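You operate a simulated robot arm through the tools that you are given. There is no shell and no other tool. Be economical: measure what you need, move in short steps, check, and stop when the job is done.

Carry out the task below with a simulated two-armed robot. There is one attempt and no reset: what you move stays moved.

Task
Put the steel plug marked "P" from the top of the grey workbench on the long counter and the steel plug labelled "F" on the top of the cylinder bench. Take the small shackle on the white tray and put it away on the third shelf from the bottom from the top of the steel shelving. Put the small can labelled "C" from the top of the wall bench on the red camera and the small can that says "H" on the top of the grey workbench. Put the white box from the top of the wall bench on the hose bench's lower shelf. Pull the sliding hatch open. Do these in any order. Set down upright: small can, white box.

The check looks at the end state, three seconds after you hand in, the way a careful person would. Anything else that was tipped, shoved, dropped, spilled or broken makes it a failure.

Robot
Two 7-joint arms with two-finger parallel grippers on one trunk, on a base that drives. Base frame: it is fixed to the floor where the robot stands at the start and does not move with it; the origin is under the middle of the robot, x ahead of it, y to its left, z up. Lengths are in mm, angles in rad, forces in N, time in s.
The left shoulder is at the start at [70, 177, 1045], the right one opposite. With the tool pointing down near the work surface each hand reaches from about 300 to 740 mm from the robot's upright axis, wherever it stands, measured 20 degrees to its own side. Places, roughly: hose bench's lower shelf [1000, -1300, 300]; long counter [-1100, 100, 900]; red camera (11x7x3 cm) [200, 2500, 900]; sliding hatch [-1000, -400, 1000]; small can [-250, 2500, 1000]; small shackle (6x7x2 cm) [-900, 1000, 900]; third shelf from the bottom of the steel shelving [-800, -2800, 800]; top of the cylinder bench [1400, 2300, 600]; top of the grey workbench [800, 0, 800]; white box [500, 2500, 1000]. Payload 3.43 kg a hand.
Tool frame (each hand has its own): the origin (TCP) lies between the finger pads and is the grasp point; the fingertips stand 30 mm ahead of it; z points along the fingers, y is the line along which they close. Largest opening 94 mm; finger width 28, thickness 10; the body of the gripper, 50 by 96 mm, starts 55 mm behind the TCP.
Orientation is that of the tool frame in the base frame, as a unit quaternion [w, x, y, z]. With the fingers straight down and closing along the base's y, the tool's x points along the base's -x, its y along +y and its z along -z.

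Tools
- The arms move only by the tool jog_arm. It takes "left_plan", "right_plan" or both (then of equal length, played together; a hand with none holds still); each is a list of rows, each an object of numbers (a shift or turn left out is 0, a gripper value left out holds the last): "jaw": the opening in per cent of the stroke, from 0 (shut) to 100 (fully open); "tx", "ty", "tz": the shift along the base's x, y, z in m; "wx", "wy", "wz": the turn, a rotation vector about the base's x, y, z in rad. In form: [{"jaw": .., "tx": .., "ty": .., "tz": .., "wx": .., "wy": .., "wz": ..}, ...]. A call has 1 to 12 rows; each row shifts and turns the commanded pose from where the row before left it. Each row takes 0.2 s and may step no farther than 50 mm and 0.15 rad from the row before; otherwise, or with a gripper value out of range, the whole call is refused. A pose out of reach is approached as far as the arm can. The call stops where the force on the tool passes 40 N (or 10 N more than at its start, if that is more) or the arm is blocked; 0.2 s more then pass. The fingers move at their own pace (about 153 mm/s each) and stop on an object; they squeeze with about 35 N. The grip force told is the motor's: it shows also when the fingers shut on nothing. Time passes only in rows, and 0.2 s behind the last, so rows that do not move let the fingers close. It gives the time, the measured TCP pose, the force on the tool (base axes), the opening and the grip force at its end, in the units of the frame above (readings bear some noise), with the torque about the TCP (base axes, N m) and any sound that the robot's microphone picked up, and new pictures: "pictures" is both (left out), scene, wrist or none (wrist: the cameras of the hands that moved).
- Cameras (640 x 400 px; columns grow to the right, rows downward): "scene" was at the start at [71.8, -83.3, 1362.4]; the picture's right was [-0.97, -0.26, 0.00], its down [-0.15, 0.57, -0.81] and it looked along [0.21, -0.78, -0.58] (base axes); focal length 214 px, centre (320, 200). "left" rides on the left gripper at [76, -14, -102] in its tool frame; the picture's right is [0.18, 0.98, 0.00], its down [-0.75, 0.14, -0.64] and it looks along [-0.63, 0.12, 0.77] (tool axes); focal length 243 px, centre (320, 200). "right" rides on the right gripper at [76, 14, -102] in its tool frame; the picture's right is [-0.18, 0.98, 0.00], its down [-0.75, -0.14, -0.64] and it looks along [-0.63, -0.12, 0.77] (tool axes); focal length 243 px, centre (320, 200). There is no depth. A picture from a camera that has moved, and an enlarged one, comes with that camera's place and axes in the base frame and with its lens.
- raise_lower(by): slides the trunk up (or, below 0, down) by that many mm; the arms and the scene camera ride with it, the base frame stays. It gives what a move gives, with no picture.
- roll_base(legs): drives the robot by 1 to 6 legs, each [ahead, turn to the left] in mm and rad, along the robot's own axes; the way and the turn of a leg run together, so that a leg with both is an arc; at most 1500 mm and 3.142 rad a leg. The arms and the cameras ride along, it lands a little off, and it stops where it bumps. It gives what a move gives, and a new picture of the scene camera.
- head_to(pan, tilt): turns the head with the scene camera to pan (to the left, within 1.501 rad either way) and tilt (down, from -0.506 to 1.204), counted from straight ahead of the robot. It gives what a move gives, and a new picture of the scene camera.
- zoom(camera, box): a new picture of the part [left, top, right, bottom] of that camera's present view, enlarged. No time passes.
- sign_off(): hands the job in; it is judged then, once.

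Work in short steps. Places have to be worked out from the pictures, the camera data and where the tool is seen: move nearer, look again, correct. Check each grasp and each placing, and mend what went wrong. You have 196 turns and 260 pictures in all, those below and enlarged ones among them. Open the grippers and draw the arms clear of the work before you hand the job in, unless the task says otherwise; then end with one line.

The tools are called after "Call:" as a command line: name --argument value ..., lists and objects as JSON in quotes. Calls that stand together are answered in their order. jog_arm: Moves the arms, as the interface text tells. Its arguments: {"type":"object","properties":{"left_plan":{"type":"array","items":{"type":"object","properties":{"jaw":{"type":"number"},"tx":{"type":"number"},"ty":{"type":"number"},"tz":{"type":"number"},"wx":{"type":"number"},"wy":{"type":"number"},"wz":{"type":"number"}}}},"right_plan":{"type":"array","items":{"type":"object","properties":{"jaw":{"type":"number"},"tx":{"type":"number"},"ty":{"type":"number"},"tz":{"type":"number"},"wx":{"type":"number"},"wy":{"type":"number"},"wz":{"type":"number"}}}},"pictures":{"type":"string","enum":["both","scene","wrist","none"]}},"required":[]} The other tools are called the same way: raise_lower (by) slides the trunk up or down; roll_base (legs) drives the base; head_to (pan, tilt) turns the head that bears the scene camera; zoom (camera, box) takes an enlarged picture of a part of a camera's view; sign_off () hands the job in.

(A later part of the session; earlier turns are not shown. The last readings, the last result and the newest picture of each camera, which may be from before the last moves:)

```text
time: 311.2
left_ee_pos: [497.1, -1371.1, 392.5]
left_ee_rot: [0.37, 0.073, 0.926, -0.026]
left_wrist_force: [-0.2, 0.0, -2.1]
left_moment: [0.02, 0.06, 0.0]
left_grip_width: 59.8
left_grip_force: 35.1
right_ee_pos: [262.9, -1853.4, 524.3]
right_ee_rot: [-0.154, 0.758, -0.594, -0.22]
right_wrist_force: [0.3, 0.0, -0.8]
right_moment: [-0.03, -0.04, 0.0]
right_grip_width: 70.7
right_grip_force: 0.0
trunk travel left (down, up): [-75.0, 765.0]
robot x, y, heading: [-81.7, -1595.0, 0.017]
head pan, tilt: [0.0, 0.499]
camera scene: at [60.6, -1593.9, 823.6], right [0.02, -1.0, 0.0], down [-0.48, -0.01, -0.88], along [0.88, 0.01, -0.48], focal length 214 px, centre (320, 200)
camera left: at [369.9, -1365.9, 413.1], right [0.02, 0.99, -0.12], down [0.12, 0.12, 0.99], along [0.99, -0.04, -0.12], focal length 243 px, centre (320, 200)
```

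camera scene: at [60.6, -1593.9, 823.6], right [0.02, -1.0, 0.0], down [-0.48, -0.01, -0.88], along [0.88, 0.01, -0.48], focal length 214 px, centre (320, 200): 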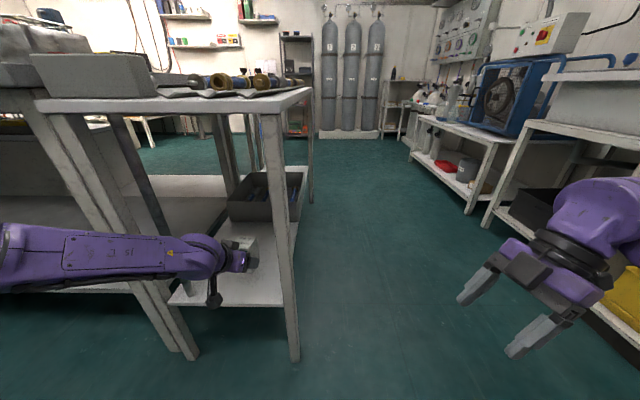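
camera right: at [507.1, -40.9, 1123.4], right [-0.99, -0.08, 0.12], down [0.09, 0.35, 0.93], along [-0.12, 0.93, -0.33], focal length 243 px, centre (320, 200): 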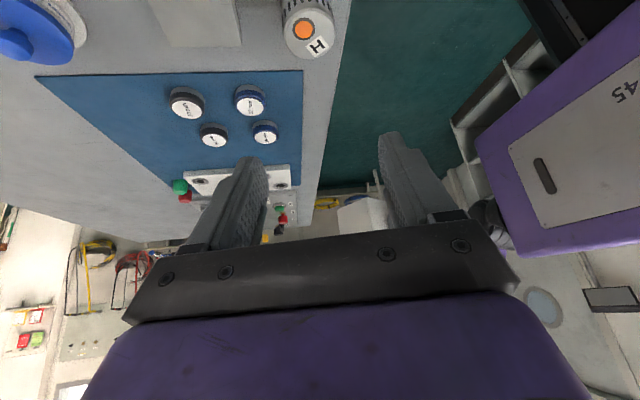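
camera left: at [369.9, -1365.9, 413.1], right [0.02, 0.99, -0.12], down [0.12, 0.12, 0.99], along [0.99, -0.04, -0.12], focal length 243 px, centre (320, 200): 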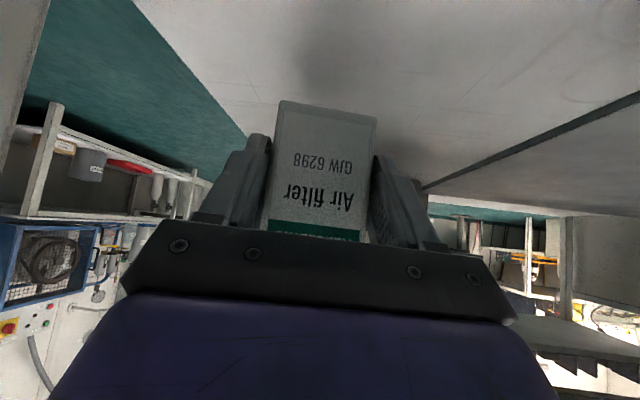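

Call:
jog_arm --left_plan '[{"tx": 0.008, "tz": -0.02}, {"tz": -0.012}, {"tz": -0.005}, {"tz": -0.004}, {"tz": -0.004}, {"tz": -0.004}, {"tz": -0.004}, {"tz": -0.004}, {"tz": -0.004}]' --pictures "wrist"

Call:
zoom --camera "scene" --box '[150, 190, 310, 310]'

```text
time: 313.2
left_ee_pos: [504.0, -1370.8, 334.6]
left_ee_rot: [0.374, 0.075, 0.924, -0.025]
left_wrist_force: [0.7, 2.3, 28.3]
left_moment: [-0.09, -0.24, 0.0]
left_grip_width: 59.6
left_grip_force: 35.1
right_ee_pos: [261.5, -1853.5, 525.7]
right_ee_rot: [-0.155, 0.758, -0.594, -0.219]
right_wrist_force: [0.8, -0.5, 0.4]
right_moment: [0.01, -0.02, 0.01]
right_grip_width: 70.5
right_grip_force: 0.1
trunk travel left (down, up): [-75.0, 765.0]
robot x, y, heading: [-79.6, -1595.1, 0.019]
head pan, tilt: [0.0, 0.499]
camera left: at [378.2, -1365.9, 355.3], right [0.02, 0.99, -0.12], down [0.12, 0.11, 0.99], along [0.99, -0.04, -0.11], focal length 243 px, centre (320, 200)
```

left: 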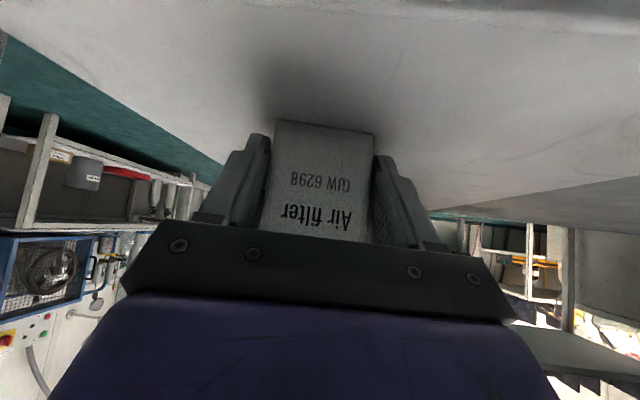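

```text
3.33 times, centred on (230, 250) of scene
camera zoom: at [58.1, -1594.9, 824.2], right [0.02, -1.0, 0.0], down [-0.48, -0.01, -0.88], along [0.88, 0.01, -0.48], focal length 715 px, centre (620, 33)
```

zoom: 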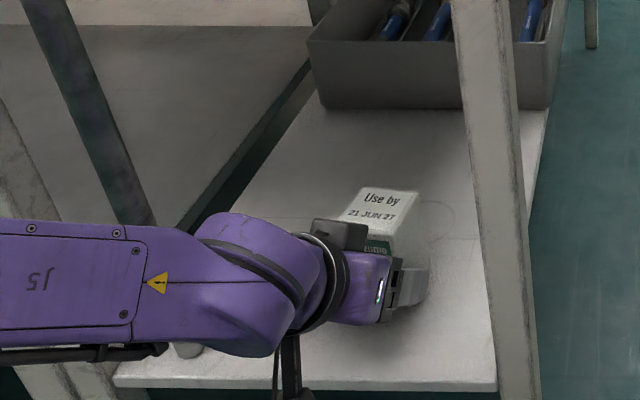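

Seated on the shelf. Release and back out.

Call:
jog_arm --left_plan '[{"tz": 0.002}, {"jaw": 72}, {"jaw": 85}, {}, {"tx": -0.02, "ty": 0.003, "tz": 0.021}, {"tx": -0.025, "ty": 0.003, "tz": 0.025}, {"tx": -0.03, "ty": 0.004, "tz": 0.03}, {"tx": -0.035, "tz": 0.02}, {"tx": -0.04, "tz": 0.02}, {"tx": -0.04, "tz": 0.02}]' --pictures "both"

```text
time: 315.4
left_ee_pos: [334.7, -1360.3, 481.6]
left_ee_rot: [0.369, 0.074, 0.926, -0.027]
left_wrist_force: [-0.8, 0.1, -0.4]
left_moment: [0.0, -0.02, 0.01]
left_grip_width: 79.7
left_grip_force: 0.0
left hand out of reach, approached as far as the arm can: row 10
right_ee_pos: [261.3, -1853.3, 524.5]
right_ee_rot: [-0.153, 0.759, -0.594, -0.219]
right_wrist_force: [1.1, 0.0, 0.5]
right_moment: [-0.01, 0.02, 0.01]
right_grip_width: 70.7
right_grip_force: 0.0
trunk travel left (down, up): [-75.0, 765.0]
robot x, y, heading: [-84.2, -1600.1, 0.013]
head pan, tilt: [0.0, 0.499]
camera scene: at [60.5, -1593.8, 823.6], right [0.02, -1.0, 0.0], down [-0.48, -0.01, -0.88], along [0.88, 0.01, -0.48], focal length 214 px, centre (320, 200)
camera left: at [210.0, -1354.6, 502.5], right [0.02, 0.99, -0.12], down [0.13, 0.12, 0.99], along [0.99, -0.04, -0.12], focal length 243 px, centre (320, 200)
```

scene: 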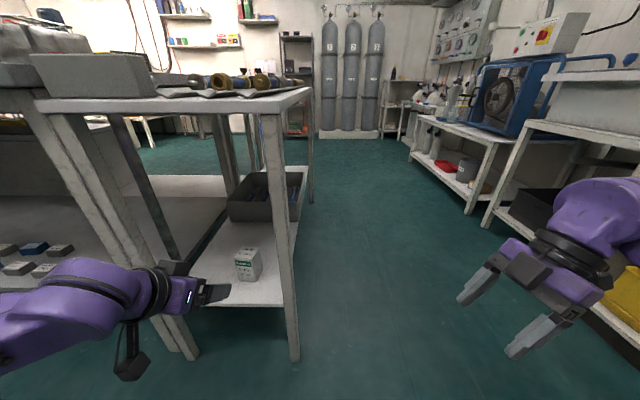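
left: 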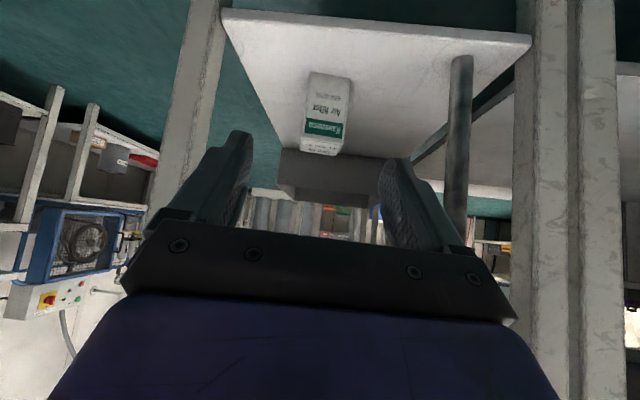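

Box is upright on the lower shelf. Back away and raise the trunk, then head to the long counter for the shackle.

Call:
roll_base --legs '[[-250, 0]]'

Call:
raise_lower --by 400

Call:
raise_lower --by 200

Call:
roll_base --legs '[[0, 1.52], [1450, 0], [1150, 0], [0, 1.57]]'

Call:
head_to --pan 0 --tilt 0.7

```text
time: 317.2
left_ee_pos: [86.2, -1364.3, 480.3]
left_ee_rot: [0.37, 0.075, 0.926, -0.026]
left_wrist_force: [0.6, 0.0, -0.5]
left_moment: [-0.04, 0.01, 0.02]
left_grip_width: 79.9
left_grip_force: 0.1
right_ee_pos: [11.8, -1857.6, 525.3]
right_ee_rot: [-0.154, 0.758, -0.595, -0.22]
right_wrist_force: [0.5, -0.2, 0.6]
right_moment: [-0.01, 0.01, 0.01]
right_grip_width: 70.5
right_grip_force: 0.1
trunk travel left (down, up): [-75.0, 765.0]
robot x, y, heading: [-331.5, -1600.3, 0.013]
head pan, tilt: [0.0, 0.499]
camera scene: at [-190.3, -1598.0, 823.6], right [0.01, -1.0, 0.0], down [-0.48, -0.01, -0.88], along [0.88, 0.01, -0.48], focal length 214 px, centre (320, 200)
```

scene: 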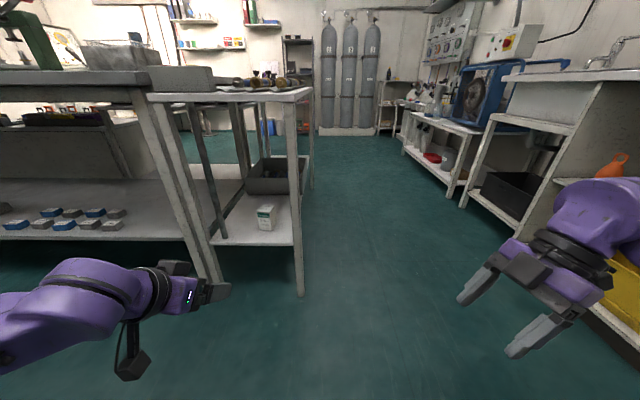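

```text
time: 321.1
left_ee_pos: [86.6, -1364.5, 880.2]
left_ee_rot: [0.369, 0.074, 0.926, -0.026]
left_wrist_force: [0.1, -0.6, -0.7]
left_moment: [-0.03, 0.02, 0.01]
left_grip_width: 79.8
left_grip_force: 0.1
right_ee_pos: [11.4, -1858.2, 924.4]
right_ee_rot: [-0.154, 0.758, -0.595, -0.219]
right_wrist_force: [0.4, -0.1, 0.5]
right_moment: [0.0, -0.03, 0.0]
right_grip_width: 70.5
right_grip_force: 0.1
trunk travel left (down, up): [-475.0, 365.0]
robot x, y, heading: [-330.6, -1600.4, 0.016]
head pan, tilt: [0.0, 0.499]
```

```text
time: 323.2
left_ee_pos: [87.2, -1364.8, 1079.9]
left_ee_rot: [0.369, 0.074, 0.926, -0.025]
left_wrist_force: [0.5, -0.3, -0.3]
left_moment: [0.0, -0.02, 0.0]
left_grip_width: 79.9
left_grip_force: 0.1
right_ee_pos: [12.0, -1857.5, 1124.5]
right_ee_rot: [-0.154, 0.757, -0.595, -0.22]
right_wrist_force: [-0.6, -0.4, 0.2]
right_moment: [-0.02, 0.03, 0.0]
right_grip_width: 70.6
right_grip_force: 0.1
trunk travel left (down, up): [-675.0, 165.0]
robot x, y, heading: [-329.3, -1600.4, 0.014]
head pan, tilt: [0.0, 0.499]
```

```text
time: 343.4
left_ee_pos: [-679.5, 782.5, 1081.0]
left_ee_rot: [-0.037, 0.924, -0.101, -0.368]
left_wrist_force: [0.1, -0.5, -0.5]
left_moment: [0.05, 0.01, -0.03]
left_grip_width: 80.1
left_grip_force: 0.1
right_ee_pos: [-576.3, 1270.7, 1123.9]
right_ee_rot: [0.215, 0.616, 0.741, -0.16]
right_wrist_force: [-0.4, 0.0, -0.2]
right_moment: [0.0, -0.02, 0.02]
right_grip_width: 70.7
right_grip_force: 0.1
trunk travel left (down, up): [-675.0, 165.0]
robot x, y, heading: [-246.2, 995.6, 3.098]
head pan, tilt: [0.0, 0.499]
camera scene: at [-390.4, 1003.0, 1423.6], right [0.04, 1.0, 0.0], down [0.48, -0.02, -0.88], along [-0.88, 0.04, -0.48], focal length 214 px, centre (320, 200)
```

scene: 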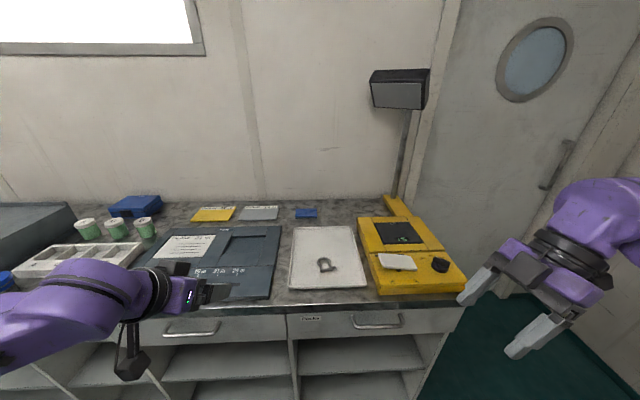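

```text
time: 344.1
left_ee_pos: [-678.6, 781.7, 1080.8]
left_ee_rot: [-0.037, 0.924, -0.101, -0.368]
left_wrist_force: [-0.2, -0.1, 0.9]
left_moment: [-0.01, -0.01, 0.03]
left_grip_width: 80.0
left_grip_force: 0.0
right_ee_pos: [-576.3, 1271.4, 1124.3]
right_ee_rot: [0.216, 0.615, 0.741, -0.161]
right_wrist_force: [0.4, 0.6, 0.4]
right_moment: [0.0, 0.0, -0.01]
right_grip_width: 70.3
right_grip_force: 0.0
trunk travel left (down, up): [-675.0, 165.0]
robot x, y, heading: [-247.7, 998.1, 3.101]
head pan, tilt: [0.0, 0.7]
camera scene: at [-384.4, 1002.8, 1405.9], right [0.04, 1.0, 0.0], down [0.64, -0.03, -0.77], along [-0.76, 0.03, -0.64], focal length 214 px, centre (320, 200)
```

scene: 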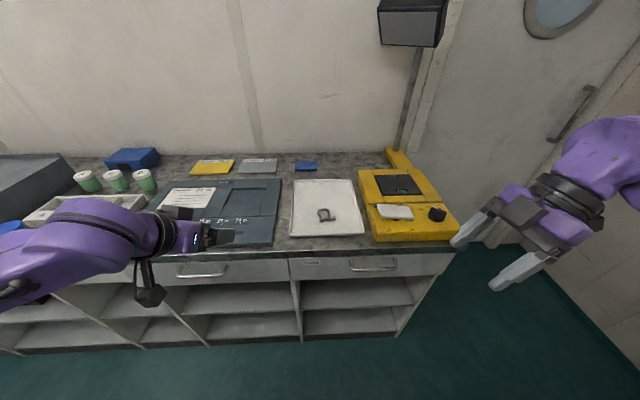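

Call:
zoom --camera "scene" --box '[280, 175, 380, 245]'

```text
5.71 times, centred on (330, 210) of scene
camera zoom: at [-384.4, 1002.8, 1405.9], right [0.04, 1.0, 0.0], down [0.64, -0.03, -0.77], along [-0.76, 0.03, -0.64], focal length 1226 px, centre (263, 143)
```

zoom: 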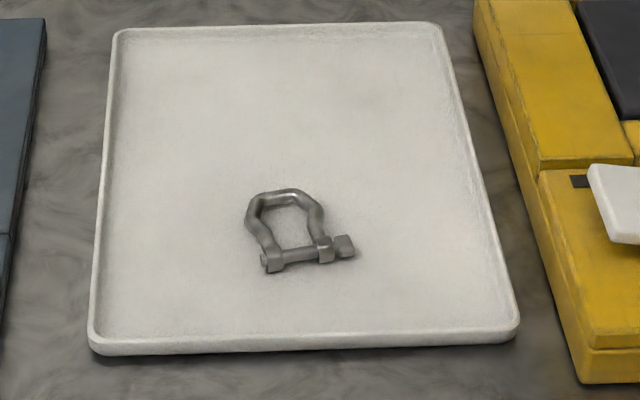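

The shackle lies flat near (-913, 1041). Move up a little and return the right tool to vertical with the right yaw.

Call:
roll_base --legs '[[60, 0]]'

Call:
jog_arm --right_plan '[{"wx": 0.133, "wy": 0.032}, {"wx": 0.133, "wy": 0.032}, {"wx": 0.133, "wy": 0.032}, {"wx": 0.132, "wy": 0.032}, {"wz": -0.14}, {"wz": -0.14}, {"wz": -0.14}, {"wz": -0.14}, {"wz": -0.14}, {"wz": -0.14}, {"wz": -0.14}, {"wz": -0.14}]' --pictures "none"

Call:
jog_arm --right_plan '[{"wz": -0.14, "tx": -0.035, "ty": -0.025}, {"wz": -0.14, "tx": -0.035, "ty": -0.025}, {"wz": -0.12, "tx": -0.035, "ty": -0.025}, {"tx": -0.035, "ty": -0.03}, {"tx": -0.035, "ty": -0.03}, {"tx": -0.035, "ty": -0.03}, {"tx": -0.03, "ty": -0.03, "tz": -0.02}, {"tx": -0.02, "ty": -0.03, "tz": -0.03}, {"tz": -0.03, "jaw": 80}]' --pictures "both"

```text
time: 345.1
left_ee_pos: [-737.2, 785.2, 1081.8]
left_ee_rot: [-0.037, 0.923, -0.101, -0.369]
left_wrist_force: [-0.2, -0.2, -0.7]
left_moment: [0.0, -0.02, 0.0]
left_grip_width: 80.0
left_grip_force: 0.1
right_ee_pos: [-634.3, 1272.2, 1124.2]
right_ee_rot: [0.215, 0.616, 0.741, -0.16]
right_wrist_force: [-0.8, 0.0, -0.4]
right_moment: [0.01, 0.0, -0.02]
right_grip_width: 70.4
right_grip_force: 0.0
trunk travel left (down, up): [-675.0, 165.0]
robot x, y, heading: [-305.4, 997.3, 3.105]
head pan, tilt: [0.0, 0.7]
camera scene: at [-443.5, 1005.3, 1405.9], right [0.04, 1.0, 0.0], down [0.64, -0.03, -0.76], along [-0.76, 0.03, -0.64], focal length 214 px, centre (320, 200)
```

scene: 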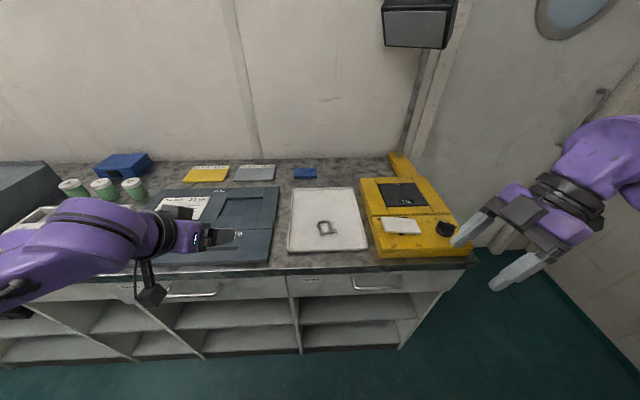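

```text
time: 347.7
left_ee_pos: [-738.1, 785.1, 1081.8]
left_ee_rot: [-0.037, 0.924, -0.101, -0.368]
left_wrist_force: [-0.4, 0.8, 0.0]
left_moment: [0.02, 0.01, 0.0]
left_grip_width: 79.9
left_grip_force: 0.0
right_ee_pos: [-634.4, 1272.3, 1124.8]
right_ee_rot: [0.0, 0.95, 0.312, 0.002]
right_wrist_force: [0.2, 0.4, 0.5]
right_moment: [-0.02, 0.0, -0.02]
right_grip_width: 70.1
right_grip_force: 0.0
trunk travel left (down, up): [-675.0, 165.0]
robot x, y, heading: [-307.3, 996.5, 3.099]
head pan, tilt: [0.0, 0.7]
```

```text
time: 349.7
left_ee_pos: [-738.2, 785.6, 1081.7]
left_ee_rot: [-0.036, 0.924, -0.102, -0.368]
left_wrist_force: [0.1, -0.1, -1.1]
left_moment: [-0.03, 0.0, 0.02]
left_grip_width: 80.0
left_grip_force: 0.1
right_ee_pos: [-895.2, 1048.7, 1044.4]
right_ee_rot: [0.001, 0.993, 0.117, 0.002]
right_wrist_force: [-0.3, 0.2, -0.7]
right_moment: [-0.02, -0.01, 0.01]
right_grip_width: 75.4
right_grip_force: 0.1
trunk travel left (down, up): [-675.0, 165.0]
robot x, y, heading: [-310.4, 996.4, 3.099]
head pan, tilt: [0.0, 0.7]
camera scene: at [-444.2, 1007.1, 1405.9], right [0.04, 1.0, 0.0], down [0.64, -0.03, -0.76], along [-0.76, 0.03, -0.64], focal length 214 px, centre (320, 200)
camera right: at [-817.7, 1053.6, 1145.3], right [0.05, -1.0, 0.0], down [-0.77, -0.04, 0.64], along [-0.64, -0.03, -0.77], focal length 243 px, centre (320, 200)
```

scene: 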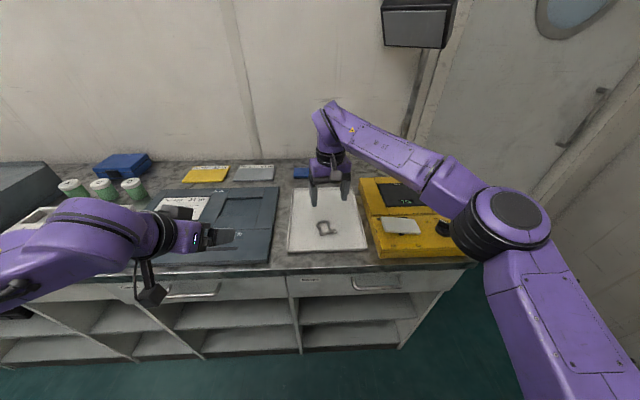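
right: 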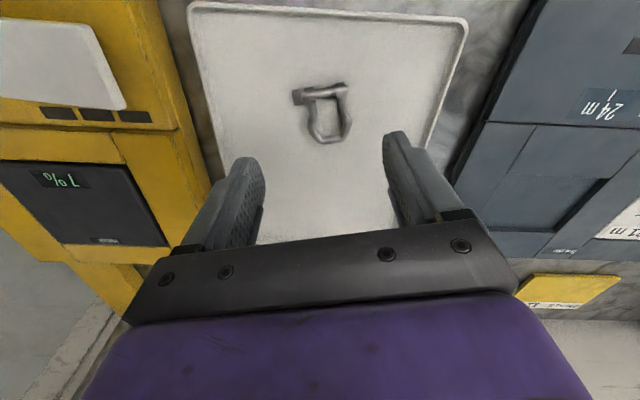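

Call:
zoom --camera "right" --box '[260, 60, 388, 140]'

```text
5.00 times, centred on (324, 100) of right
camera zoom: at [-817.7, 1053.6, 1145.3], right [0.05, -1.0, 0.0], down [-0.77, -0.04, 0.64], along [-0.64, -0.03, -0.77], focal length 1213 px, centre (300, 700)
```

zoom: 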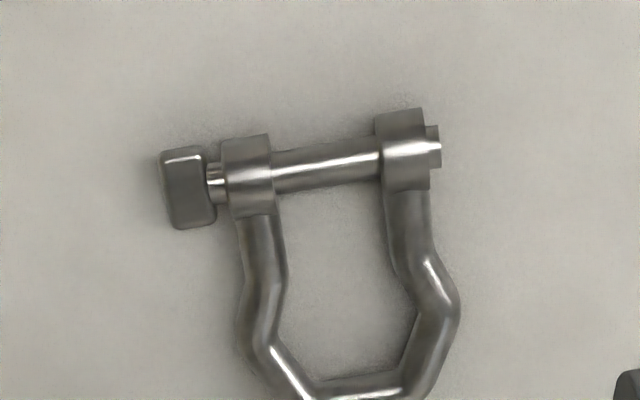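

Bow centre at (-918,1040), yaw matches. Descend over it.

Call:
jog_arm --right_plan '[{"tx": -0.012, "ty": -0.005, "tz": -0.03}, {"tx": -0.011, "ty": -0.004, "tz": -0.04}, {"tz": -0.04}, {"tz": -0.008}]' --pictures "wrist"

```text
time: 350.7
left_ee_pos: [-737.8, 785.1, 1080.8]
left_ee_rot: [-0.036, 0.924, -0.101, -0.368]
left_wrist_force: [0.5, 0.5, 0.9]
left_moment: [0.0, 0.04, 0.04]
left_grip_width: 79.8
left_grip_force: 0.2
right_ee_pos: [-918.1, 1038.3, 926.0]
right_ee_rot: [0.0, 0.993, 0.117, 0.002]
right_wrist_force: [0.6, -0.5, -0.2]
right_moment: [0.03, 0.02, 0.0]
right_grip_width: 75.4
right_grip_force: 0.2
trunk travel left (down, up): [-675.0, 165.0]
robot x, y, heading: [-312.1, 999.1, 3.101]
head pan, tilt: [0.0, 0.7]
camera right: at [-840.6, 1042.9, 1026.9], right [0.05, -1.0, 0.0], down [-0.77, -0.04, 0.64], along [-0.64, -0.03, -0.77], focal length 243 px, centre (320, 200)
```

right: 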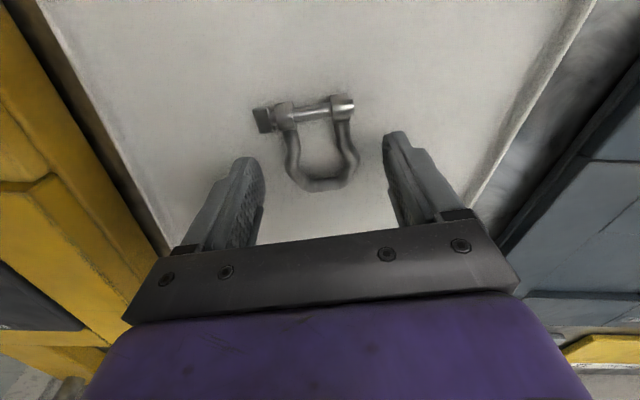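

Call:
jog_arm --right_plan '[{"tx": -0.002, "tz": -0.006}, {"tz": -0.003}, {"tz": -0.002}, {"tz": -0.002}, {"jaw": 0}, {}, {}]' --pictures "wrist"

```text
time: 352.3
left_ee_pos: [-736.6, 785.2, 1082.0]
left_ee_rot: [-0.035, 0.923, -0.1, -0.369]
left_wrist_force: [1.2, -0.7, 0.8]
left_moment: [0.0, 0.01, 0.02]
left_grip_width: 79.8
left_grip_force: 0.1
right_ee_pos: [-919.0, 1038.5, 915.8]
right_ee_rot: [-0.001, 0.993, 0.117, 0.0]
right_wrist_force: [-0.8, 1.0, 11.7]
right_moment: [0.18, 0.21, -0.01]
right_grip_width: 44.1
right_grip_force: 34.7
trunk travel left (down, up): [-675.0, 165.0]
robot x, y, heading: [-305.2, 1001.5, 3.1]
head pan, tilt: [0.0, 0.7]
camera right: at [-841.0, 1043.1, 1016.3], right [0.05, -1.0, 0.0], down [-0.77, -0.04, 0.64], along [-0.64, -0.03, -0.77], focal length 243 px, centre (320, 200)
```

right: 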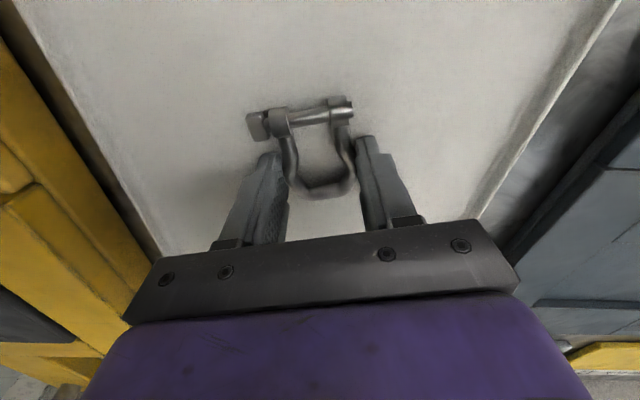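

Shackle gripped at 44 mm. Lift and check.

Call:
jog_arm --right_plan '[{"tz": 0.015}, {"tz": 0.03}, {"tz": 0.04}, {"tz": 0.04}, {"tz": 0.04}]' --pictures "wrist"

```text
time: 353.5
left_ee_pos: [-737.3, 784.5, 1079.3]
left_ee_rot: [-0.037, 0.923, -0.101, -0.369]
left_wrist_force: [0.4, -1.4, -0.9]
left_moment: [0.03, 0.02, 0.02]
left_grip_width: 79.7
left_grip_force: 0.1
right_ee_pos: [-919.6, 1037.5, 1079.1]
right_ee_rot: [0.0, 0.993, 0.117, 0.001]
right_wrist_force: [0.4, -0.6, -0.8]
right_moment: [0.0, 0.04, -0.05]
right_grip_width: 43.8
right_grip_force: 34.9
trunk travel left (down, up): [-675.0, 165.0]
robot x, y, heading: [-308.1, 1000.9, 3.101]
head pan, tilt: [0.0, 0.7]
camera right: at [-841.5, 1041.8, 1181.1], right [0.05, -1.0, 0.0], down [-0.77, -0.04, 0.64], along [-0.64, -0.03, -0.77], focal length 243 px, centre (320, 200)
```

right: 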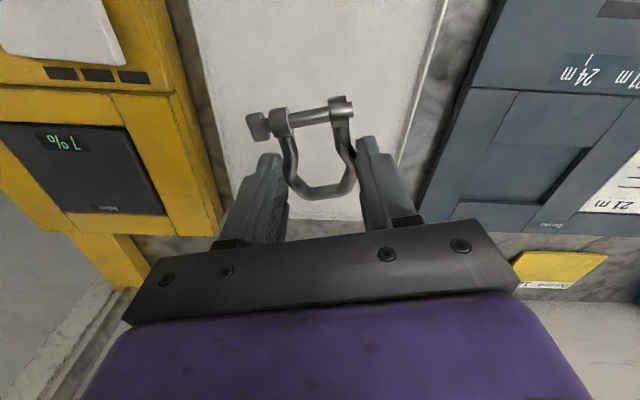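

Shackle held. Make the left hand vertical and raised, then drive to the hatch.

Call:
jog_arm --left_plan '[{"wx": -0.0263, "wy": -0.124, "tz": 0.03}, {"wx": -0.0263, "wy": -0.124, "tz": 0.03}, {"wx": -0.0263, "wy": -0.124, "tz": 0.03}, {"wx": -0.0263, "wy": -0.124, "tz": 0.03}, {"wx": -0.0263, "wy": -0.124}, {"wx": -0.0263, "wy": -0.124}]' --right_plan '[{"tx": 0.03, "tz": 0.03}, {"tx": 0.03, "tz": 0.03}, {"tx": 0.03, "tz": 0.03}, {"tx": 0.03, "tz": 0.02}, {"tx": 0.03}, {"tx": 0.03}]' --pictures "none"

Call:
roll_base --legs '[[-300, 0], [0, 1.6], [1230, 0], [0, -1.56], [280, 0]]'

Call:
head_to --pan 0.15 --tilt 0.6

```text
time: 354.9
left_ee_pos: [-738.3, 787.0, 1201.9]
left_ee_rot: [0.002, 0.994, -0.109, 0.002]
left_wrist_force: [0.2, 0.5, 0.1]
left_moment: [-0.02, 0.01, -0.03]
left_grip_width: 79.8
left_grip_force: 0.1
right_ee_pos: [-739.1, 1040.9, 1189.0]
right_ee_rot: [0.001, 0.993, 0.116, 0.001]
right_wrist_force: [-0.2, -0.2, -2.0]
right_moment: [-0.02, 0.01, 0.02]
right_grip_width: 43.9
right_grip_force: 35.1
trunk travel left (down, up): [-675.0, 165.0]
robot x, y, heading: [-312.5, 997.3, 3.1]
head pan, tilt: [0.0, 0.7]
```

```text
time: 371.9
left_ee_pos: [-734.4, -471.1, 1200.8]
left_ee_rot: [0.001, 0.996, -0.087, 0.0]
left_wrist_force: [0.1, 0.0, -0.2]
left_moment: [0.02, 0.0, 0.01]
left_grip_width: 79.9
left_grip_force: 0.0
right_ee_pos: [-746.6, -217.3, 1188.1]
right_ee_rot: [0.0, 0.99, 0.139, 0.001]
right_wrist_force: [-0.2, 0.0, -0.1]
right_moment: [0.01, 0.03, 0.02]
right_grip_width: 43.8
right_grip_force: 34.8
trunk travel left (down, up): [-675.0, 165.0]
robot x, y, heading: [-317.1, -237.4, -3.14]
head pan, tilt: [0.0, 0.7]
camera scene: at [-449.4, -237.6, 1406.0], right [0.0, 1.0, 0.0], down [0.64, 0.0, -0.77], along [-0.77, 0.0, -0.64], focal length 214 px, centre (320, 200)
```

scene: 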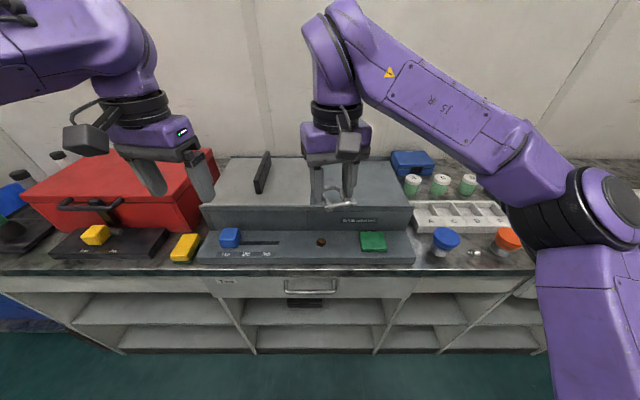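

```text
time: 372.6
left_ee_pos: [-735.4, -470.1, 1201.0]
left_ee_rot: [-0.001, 0.996, -0.087, 0.001]
left_wrist_force: [0.0, -0.3, -0.5]
left_moment: [0.01, 0.01, 0.03]
left_grip_width: 79.8
left_grip_force: 0.0
right_ee_pos: [-747.9, -218.0, 1188.9]
right_ee_rot: [0.0, 0.99, 0.138, 0.002]
right_wrist_force: [1.0, 1.4, -0.9]
right_moment: [-0.01, 0.01, -0.01]
right_grip_width: 43.9
right_grip_force: 35.1
trunk travel left (down, up): [-675.0, 165.0]
robot x, y, heading: [-313.0, -240.0, -3.142]
head pan, tilt: [0.15, 0.6]
camera scene: at [-453.3, -250.8, 1414.4], right [-0.15, 0.99, 0.0], down [0.56, 0.08, -0.82], along [-0.82, -0.12, -0.57], focal length 214 px, centre (320, 200)
```

scene: 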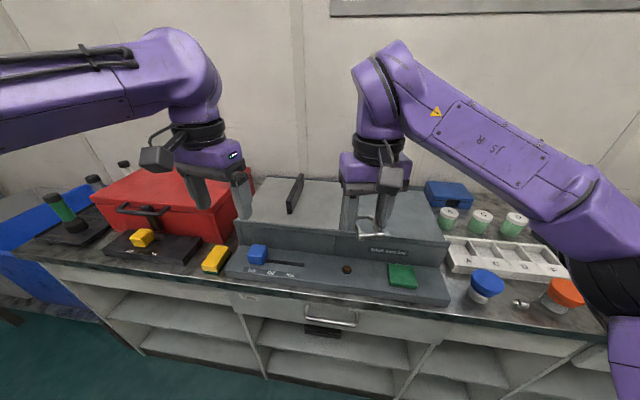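

Call:
zoom --camera "scene" --box '[220, 150, 380, 250]'

Call:
jog_arm --right_plan '[{"ty": 0.045}, {"ty": 0.045}, {"ty": 0.045}, {"ty": 0.045}, {"ty": 0.04}]' --pictures "none"

Call:
zoom --camera "left" --box '[0, 0, 640, 400]'

```text
4.00 times, centred on (300, 200) of scene
camera zoom: at [-453.3, -250.8, 1414.4], right [-0.15, 0.99, 0.0], down [0.56, 0.08, -0.82], along [-0.82, -0.12, -0.57], focal length 858 px, centre (400, 200)
```

zoom: 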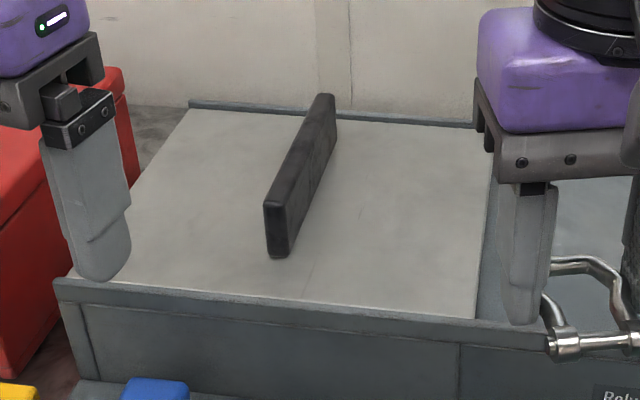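

```text
time: 373.9
left_ee_pos: [-734.2, -469.2, 1202.1]
left_ee_rot: [0.002, 0.996, -0.087, 0.001]
left_wrist_force: [0.3, 1.4, 0.2]
left_moment: [0.0, -0.02, 0.03]
left_grip_width: 79.8
left_grip_force: 0.0
right_ee_pos: [-746.5, 3.9, 1187.8]
right_ee_rot: [0.0, 0.99, 0.138, 0.001]
right_wrist_force: [0.3, 0.6, -0.6]
right_moment: [-0.04, 0.04, 0.0]
right_grip_width: 44.0
right_grip_force: 34.9
trunk travel left (down, up): [-675.0, 165.0]
robot x, y, heading: [-314.7, -239.2, -3.14]
head pan, tilt: [0.15, 0.6]
```

```text
1.00 times, centred on (320, 200) of left
camera zoom: at [-656.5, -467.7, 1303.6], right [0.01, -1.0, 0.0], down [-0.77, -0.01, 0.64], along [-0.64, -0.01, -0.77], focal length 243 px, centre (320, 200)
```

zoom: 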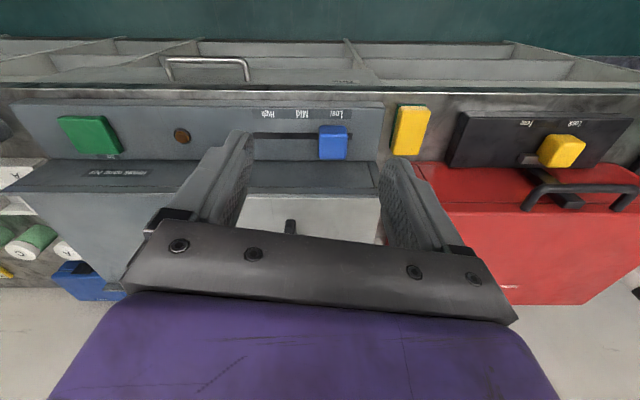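

Handle blade at y≈-425, x from about -980 back, top z≈1034; hatch plane z≈985. Shift the base right by 120 mm and forward a bit to get good reach for the pull.

Call:
roll_base --legs '[[0, -1.57], [120, 0], [0, 1.57], [55, 0]]'

Call:
jog_arm --left_plan '[{"ty": -0.035, "tx": -0.03}, {"ty": -0.03, "tx": -0.035}, {"ty": -0.02, "tx": -0.035}, {"tx": -0.04}]' --pictures "both"

```text
time: 383.3
left_ee_pos: [-778.4, -363.0, 1204.1]
left_ee_rot: [0.001, 0.997, -0.074, -0.002]
left_wrist_force: [0.1, 0.2, -0.4]
left_moment: [0.03, 0.05, 0.01]
left_grip_width: 80.1
left_grip_force: 0.1
right_ee_pos: [-804.3, 109.5, 1191.5]
right_ee_rot: [0.0, 0.988, 0.151, -0.001]
right_wrist_force: [1.2, -0.3, -1.5]
right_moment: [0.0, 0.06, -0.01]
right_grip_width: 43.8
right_grip_force: 35.3
trunk travel left (down, up): [-675.0, 165.0]
robot x, y, heading: [-370.5, -119.7, -3.115]
head pan, tilt: [0.15, 0.6]
camera scene: at [-501.8, -134.9, 1415.2], right [-0.18, 0.98, 0.0], down [0.55, 0.1, -0.83], along [-0.81, -0.15, -0.56], focal length 214 px, centre (320, 200)
```

scene: 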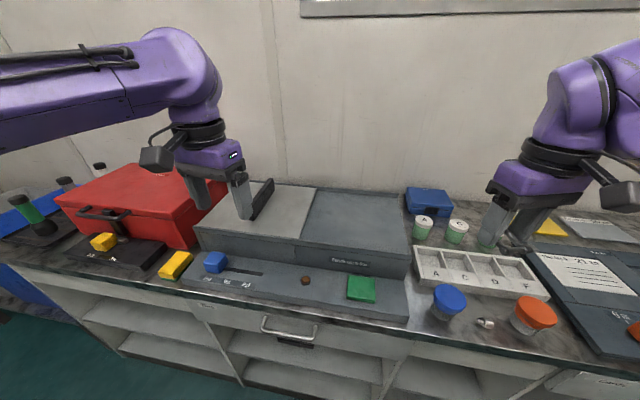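

```text
time: 384.3
left_ee_pos: [-925.9, -447.0, 1201.0]
left_ee_rot: [0.002, 0.997, -0.076, 0.002]
left_wrist_force: [0.7, -1.2, 0.1]
left_moment: [0.0, -0.01, -0.05]
left_grip_width: 79.9
left_grip_force: 0.0
right_ee_pos: [-811.1, 110.0, 1188.0]
right_ee_rot: [0.0, 0.988, 0.152, 0.003]
right_wrist_force: [-0.3, -0.7, -0.7]
right_moment: [0.0, 0.01, -0.03]
right_grip_width: 43.6
right_grip_force: 34.8
trunk travel left (down, up): [-675.0, 165.0]
robot x, y, heading: [-370.2, -119.5, -3.116]
head pan, tilt: [0.15, 0.6]
camera scene: at [-510.2, -134.0, 1414.3], right [-0.18, 0.98, 0.0], down [0.56, 0.1, -0.82], along [-0.81, -0.15, -0.57], focal length 214 px, centre (320, 200)
camera left: at [-849.2, -444.1, 1302.9], right [0.04, -1.0, 0.0], down [-0.77, -0.03, 0.64], along [-0.64, -0.02, -0.77], focal length 243 px, centre (320, 200)
```

scene: 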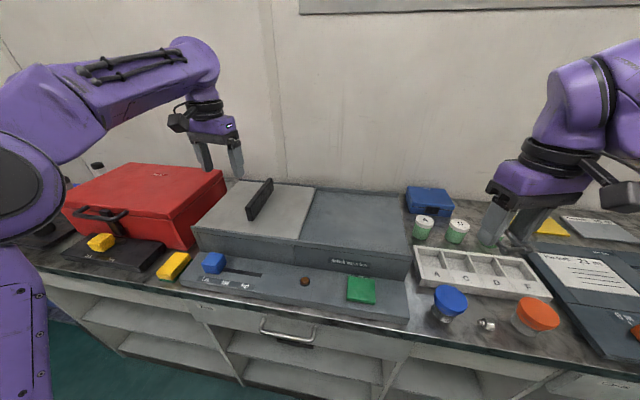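
left: 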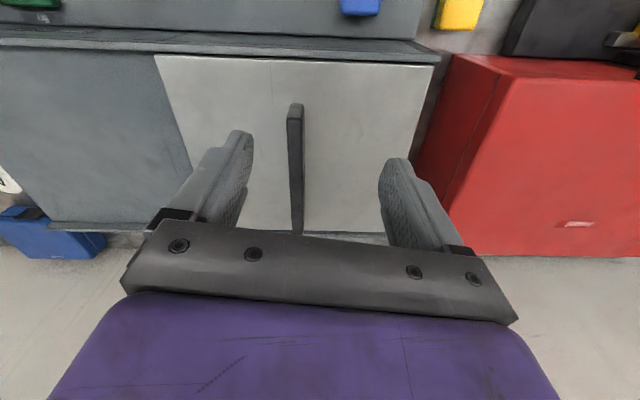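

Handle at y≈-418, spanning x -945…-1130. Align yaw and come down over it.

Call:
jog_arm --left_plan '[{"wz": 0.15, "tx": -0.03, "ty": 0.01, "jaw": 65}, {"tx": -0.03, "ty": 0.01, "tz": -0.03}, {"tx": -0.024, "ty": 0.009, "tz": -0.04}, {"tz": -0.045}]' --pictures "both"

```text
time: 385.3
left_ee_pos: [-1008.8, -418.9, 1086.5]
left_ee_rot: [0.002, 1.0, 0.002, 0.001]
left_wrist_force: [-1.0, -0.8, -0.9]
left_moment: [0.05, -0.03, -0.03]
left_grip_width: 61.1
left_grip_force: 0.0
right_ee_pos: [-809.7, 108.8, 1189.0]
right_ee_rot: [0.001, 0.988, 0.152, 0.001]
right_wrist_force: [0.8, -0.1, -0.9]
right_moment: [-0.01, 0.0, -0.03]
right_grip_width: 43.9
right_grip_force: 35.1
trunk travel left (down, up): [-675.0, 165.0]
robot x, y, heading: [-369.5, -118.7, -3.115]
head pan, tilt: [0.15, 0.6]
camera scene: at [-508.1, -135.0, 1414.5], right [-0.18, 0.98, 0.0], down [0.56, 0.1, -0.82], along [-0.81, -0.15, -0.57], focal length 214 px, centre (320, 200)
camera left: at [-931.9, -403.9, 1188.6], right [0.19, -0.98, 0.0], down [-0.75, -0.14, 0.64], along [-0.63, -0.12, -0.77], focal length 243 px, centre (320, 200)
```

scene: 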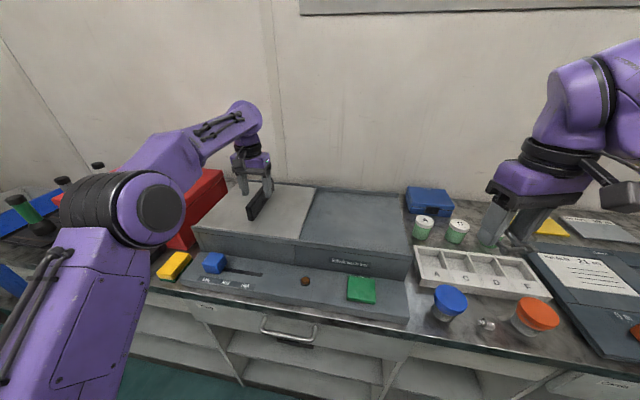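
left: 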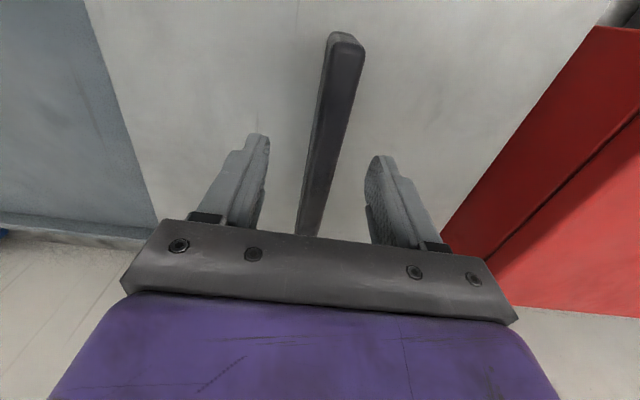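

Call:
jog_arm --left_plan '[{"tz": -0.025}, {"tz": -0.02}, {"tz": -0.01}, {"tz": -0.006}, {"jaw": 0}, {}, {}]' --pictures "wrist"

```text
time: 386.3
left_ee_pos: [-1008.7, -418.0, 1037.1]
left_ee_rot: [0.0, 1.0, 0.002, -0.011]
left_wrist_force: [1.6, 0.6, 14.3]
left_moment: [-0.1, -0.25, -0.17]
left_grip_width: 60.9
left_grip_force: 0.1
right_ee_pos: [-806.2, 110.6, 1188.9]
right_ee_rot: [0.0, 0.988, 0.151, -0.001]
right_wrist_force: [-0.2, 0.5, -1.1]
right_moment: [0.01, -0.04, 0.0]
right_grip_width: 43.8
right_grip_force: 35.4
trunk travel left (down, up): [-675.0, 165.0]
robot x, y, heading: [-370.9, -120.7, -3.116]
head pan, tilt: [0.15, 0.6]
stopped in row 4 (left hand): the force on the tool passed its limit (the readings are from after the stop); the commanded pose is now the measured one
camera left: at [-930.5, -403.1, 1137.5], right [0.19, -0.98, 0.0], down [-0.74, -0.14, 0.66], along [-0.65, -0.12, -0.75], focal length 243 px, centre (320, 200)
```

left: 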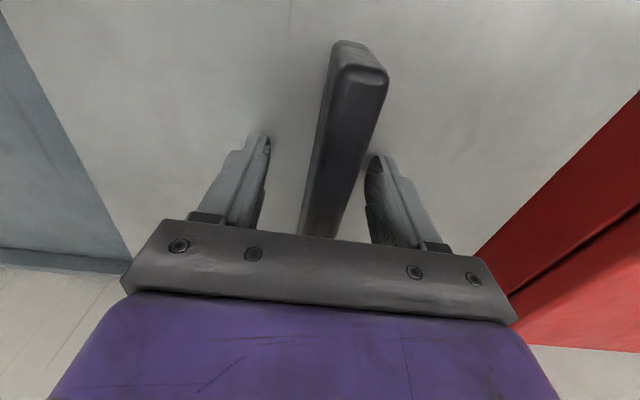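

Fingertips touched the hatch panel (z≈1007). Raise 4 mm, close on the handle and pull toward +y a little.

Call:
jog_arm --left_plan '[{"tz": 0.004}, {"jaw": 0}, {}, {}, {"ty": 0.01}, {"ty": 0.015}, {"ty": 0.02}]' --pictures "both"

```text
time: 387.9
left_ee_pos: [-1011.1, -371.5, 1037.5]
left_ee_rot: [0.0, 1.0, 0.001, -0.008]
left_wrist_force: [2.2, -1.0, -2.0]
left_moment: [-0.12, -0.37, -0.44]
left_grip_width: 22.5
left_grip_force: 45.2
right_ee_pos: [-810.0, 108.5, 1188.6]
right_ee_rot: [0.001, 0.989, 0.151, 0.001]
right_wrist_force: [0.2, 0.2, -1.4]
right_moment: [0.04, 0.01, -0.01]
right_grip_width: 43.8
right_grip_force: 35.4
trunk travel left (down, up): [-675.0, 165.0]
robot x, y, heading: [-371.7, -118.8, -3.115]
head pan, tilt: [0.15, 0.6]
camera scene: at [-508.2, -134.4, 1414.4], right [-0.18, 0.98, 0.0], down [0.56, 0.1, -0.82], along [-0.81, -0.15, -0.57], focal length 214 px, centre (320, 200)
camera left: at [-932.9, -357.6, 1138.0], right [0.19, -0.98, 0.0], down [-0.74, -0.14, 0.65], along [-0.64, -0.12, -0.76], focal length 243 px, centre (320, 200)
```

scene: 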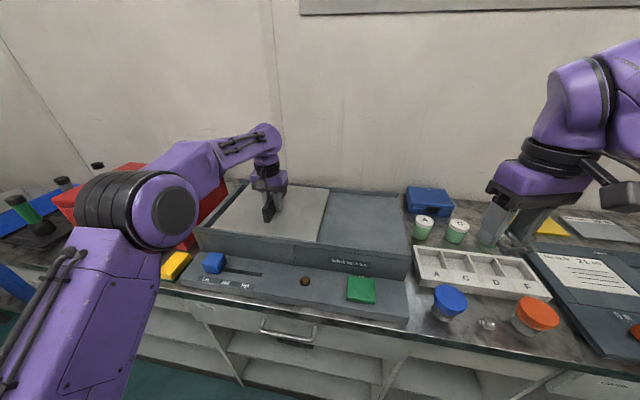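
left: 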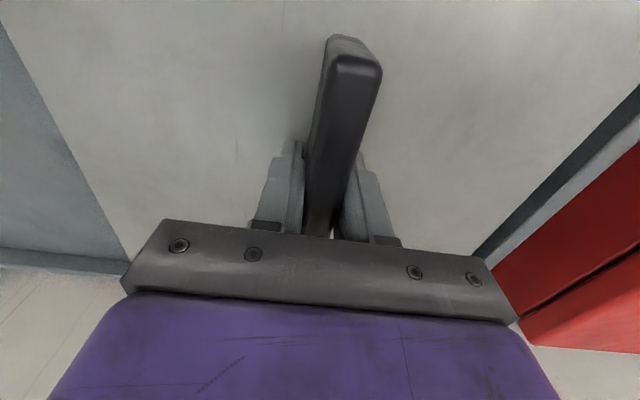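

The hatch slides toward +y. Keep pulling.

Call:
jog_arm --left_plan '[{"ty": 0.025}, {"ty": 0.025}, {"ty": 0.025}, {"ty": 0.025}, {"ty": 0.025}, {"ty": 0.025}]' --pictures "scene"

```text
time: 389.3
left_ee_pos: [-1010.0, -220.2, 1037.8]
left_ee_rot: [0.0, 1.0, 0.001, -0.009]
left_wrist_force: [-0.4, -0.1, 3.6]
left_moment: [-0.13, -0.1, -0.39]
left_grip_width: 22.2
left_grip_force: 45.3
right_ee_pos: [-807.7, 110.4, 1188.5]
right_ee_rot: [0.0, 0.988, 0.151, 0.001]
right_wrist_force: [0.0, 0.7, -0.7]
right_moment: [-0.03, 0.0, 0.01]
right_grip_width: 43.8
right_grip_force: 34.6
trunk travel left (down, up): [-675.0, 165.0]
robot x, y, heading: [-371.0, -120.4, -3.116]
head pan, tilt: [0.15, 0.6]
camera scene: at [-507.8, -133.8, 1414.5], right [-0.18, 0.98, 0.0], down [0.56, 0.1, -0.83], along [-0.81, -0.15, -0.56], focal length 214 px, centre (320, 200)
```

scene: 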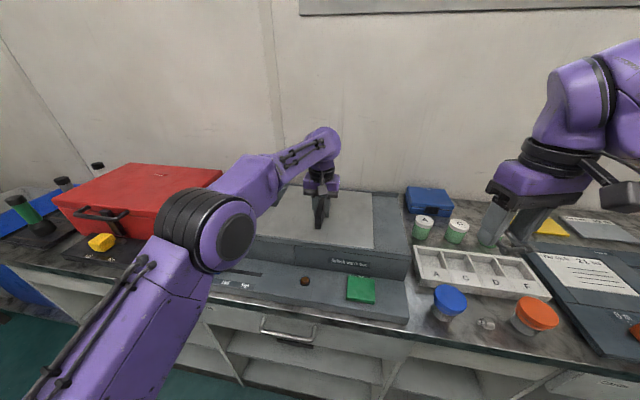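

Call:
jog_arm --left_plan '[{"ty": 0.02}, {"ty": 0.02}, {"ty": 0.02}, {"ty": 0.015}, {"ty": 0.015}, {"ty": 0.01}, {"ty": 0.01}, {"ty": 0.01}, {"ty": 0.01}, {"ty": 0.01}]' --pictures "scene"

```text
time: 390.7
left_ee_pos: [-1010.6, -137.7, 1037.1]
left_ee_rot: [0.0, 1.0, 0.004, -0.012]
left_wrist_force: [-16.6, 1.5, 0.6]
left_moment: [-0.17, -0.9, -0.86]
left_grip_width: 22.6
left_grip_force: 45.3
left hand out of reach, approached as far as the arm can: row 4, 5, 6
right_ee_pos: [-814.3, 111.3, 1186.8]
right_ee_rot: [0.001, 0.988, 0.152, 0.003]
right_wrist_force: [0.1, 0.3, -1.7]
right_moment: [0.03, -0.01, -0.02]
right_grip_width: 44.2
right_grip_force: 34.9
trunk travel left (down, up): [-675.0, 165.0]
robot x, y, heading: [-374.2, -120.2, -3.112]
head pan, tilt: [0.15, 0.6]
stopped in row 6 (left hand): the force on the tool passed its limit (the readings are from after the stop); the commanded pose is now the measured one
camera scene: at [-513.4, -134.0, 1413.7], right [-0.18, 0.98, 0.0], down [0.56, 0.1, -0.82], along [-0.81, -0.15, -0.57], focal length 214 px, centre (320, 200)
```

scene: 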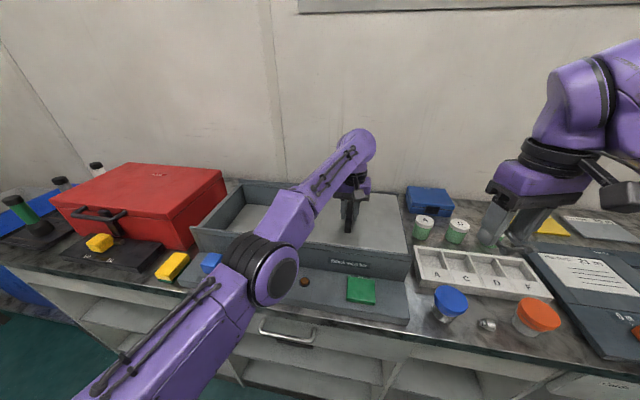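

Hatch nearly at the end. Release, rise and inspect.

Call:
jog_arm --left_plan '[{"jaw": 45}, {}, {"tz": 0.03}, {"tz": 0.04}, {"tz": 0.045}, {"ty": -0.045, "tx": 0.02}, {"ty": -0.045, "tx": 0.02}, {"ty": -0.045}]' --pictures "both"

Call:
zoom --camera "scene" --box '[180, 160, 430, 320]'

```text
time: 392.5
left_ee_pos: [-1010.8, -302.6, 1148.7]
left_ee_rot: [-0.001, 1.0, 0.004, -0.012]
left_wrist_force: [-0.2, 0.0, -0.5]
left_moment: [0.03, 0.01, -0.02]
left_grip_width: 42.4
left_grip_force: 0.1
left hand out of reach, approached as far as the arm can: row 3, 4, 5, 6, 7, 8
right_ee_pos: [-810.1, 109.1, 1188.9]
right_ee_rot: [0.001, 0.989, 0.151, 0.002]
right_wrist_force: [-0.8, -0.2, -0.8]
right_moment: [0.02, -0.01, -0.01]
right_grip_width: 43.9
right_grip_force: 34.6
trunk travel left (down, up): [-675.0, 165.0]
robot x, y, heading: [-370.6, -119.4, -3.118]
head pan, tilt: [0.15, 0.6]
camera scene: at [-509.3, -136.8, 1414.4], right [-0.18, 0.98, 0.0], down [0.56, 0.1, -0.82], along [-0.81, -0.14, -0.57], focal length 214 px, centre (320, 200)
camera left: at [-931.9, -288.9, 1249.4], right [0.19, -0.98, -0.01], down [-0.74, -0.15, 0.66], along [-0.65, -0.12, -0.75], focal length 243 px, centre (320, 200)
```

scene: 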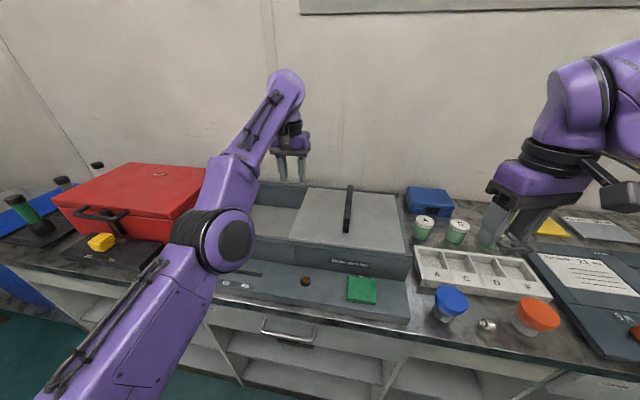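
left: 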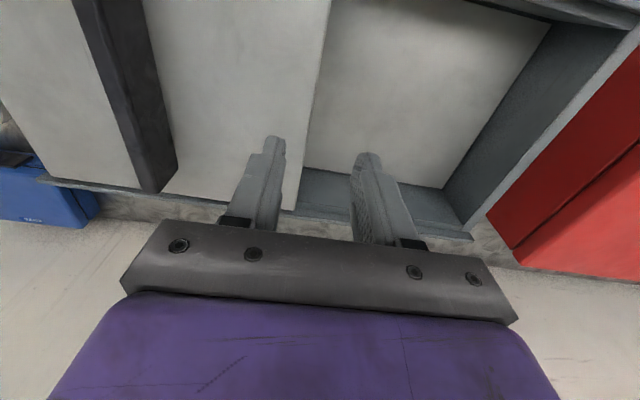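

```text
2.50 times, centred on (305, 240) of scene
camera zoom: at [-509.3, -136.8, 1414.4], right [-0.18, 0.98, 0.0], down [0.56, 0.1, -0.82], along [-0.81, -0.14, -0.57], focal length 536 px, centre (358, 100)
```

zoom: 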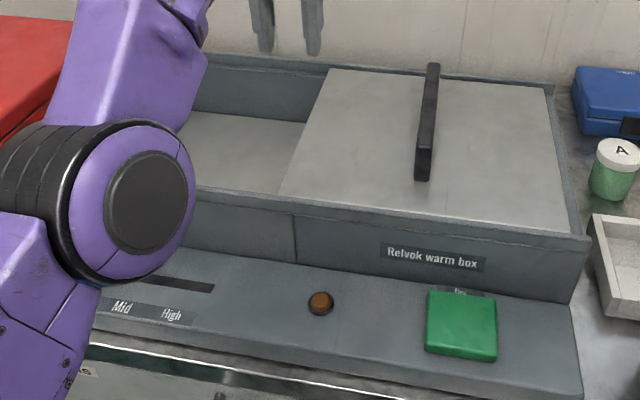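

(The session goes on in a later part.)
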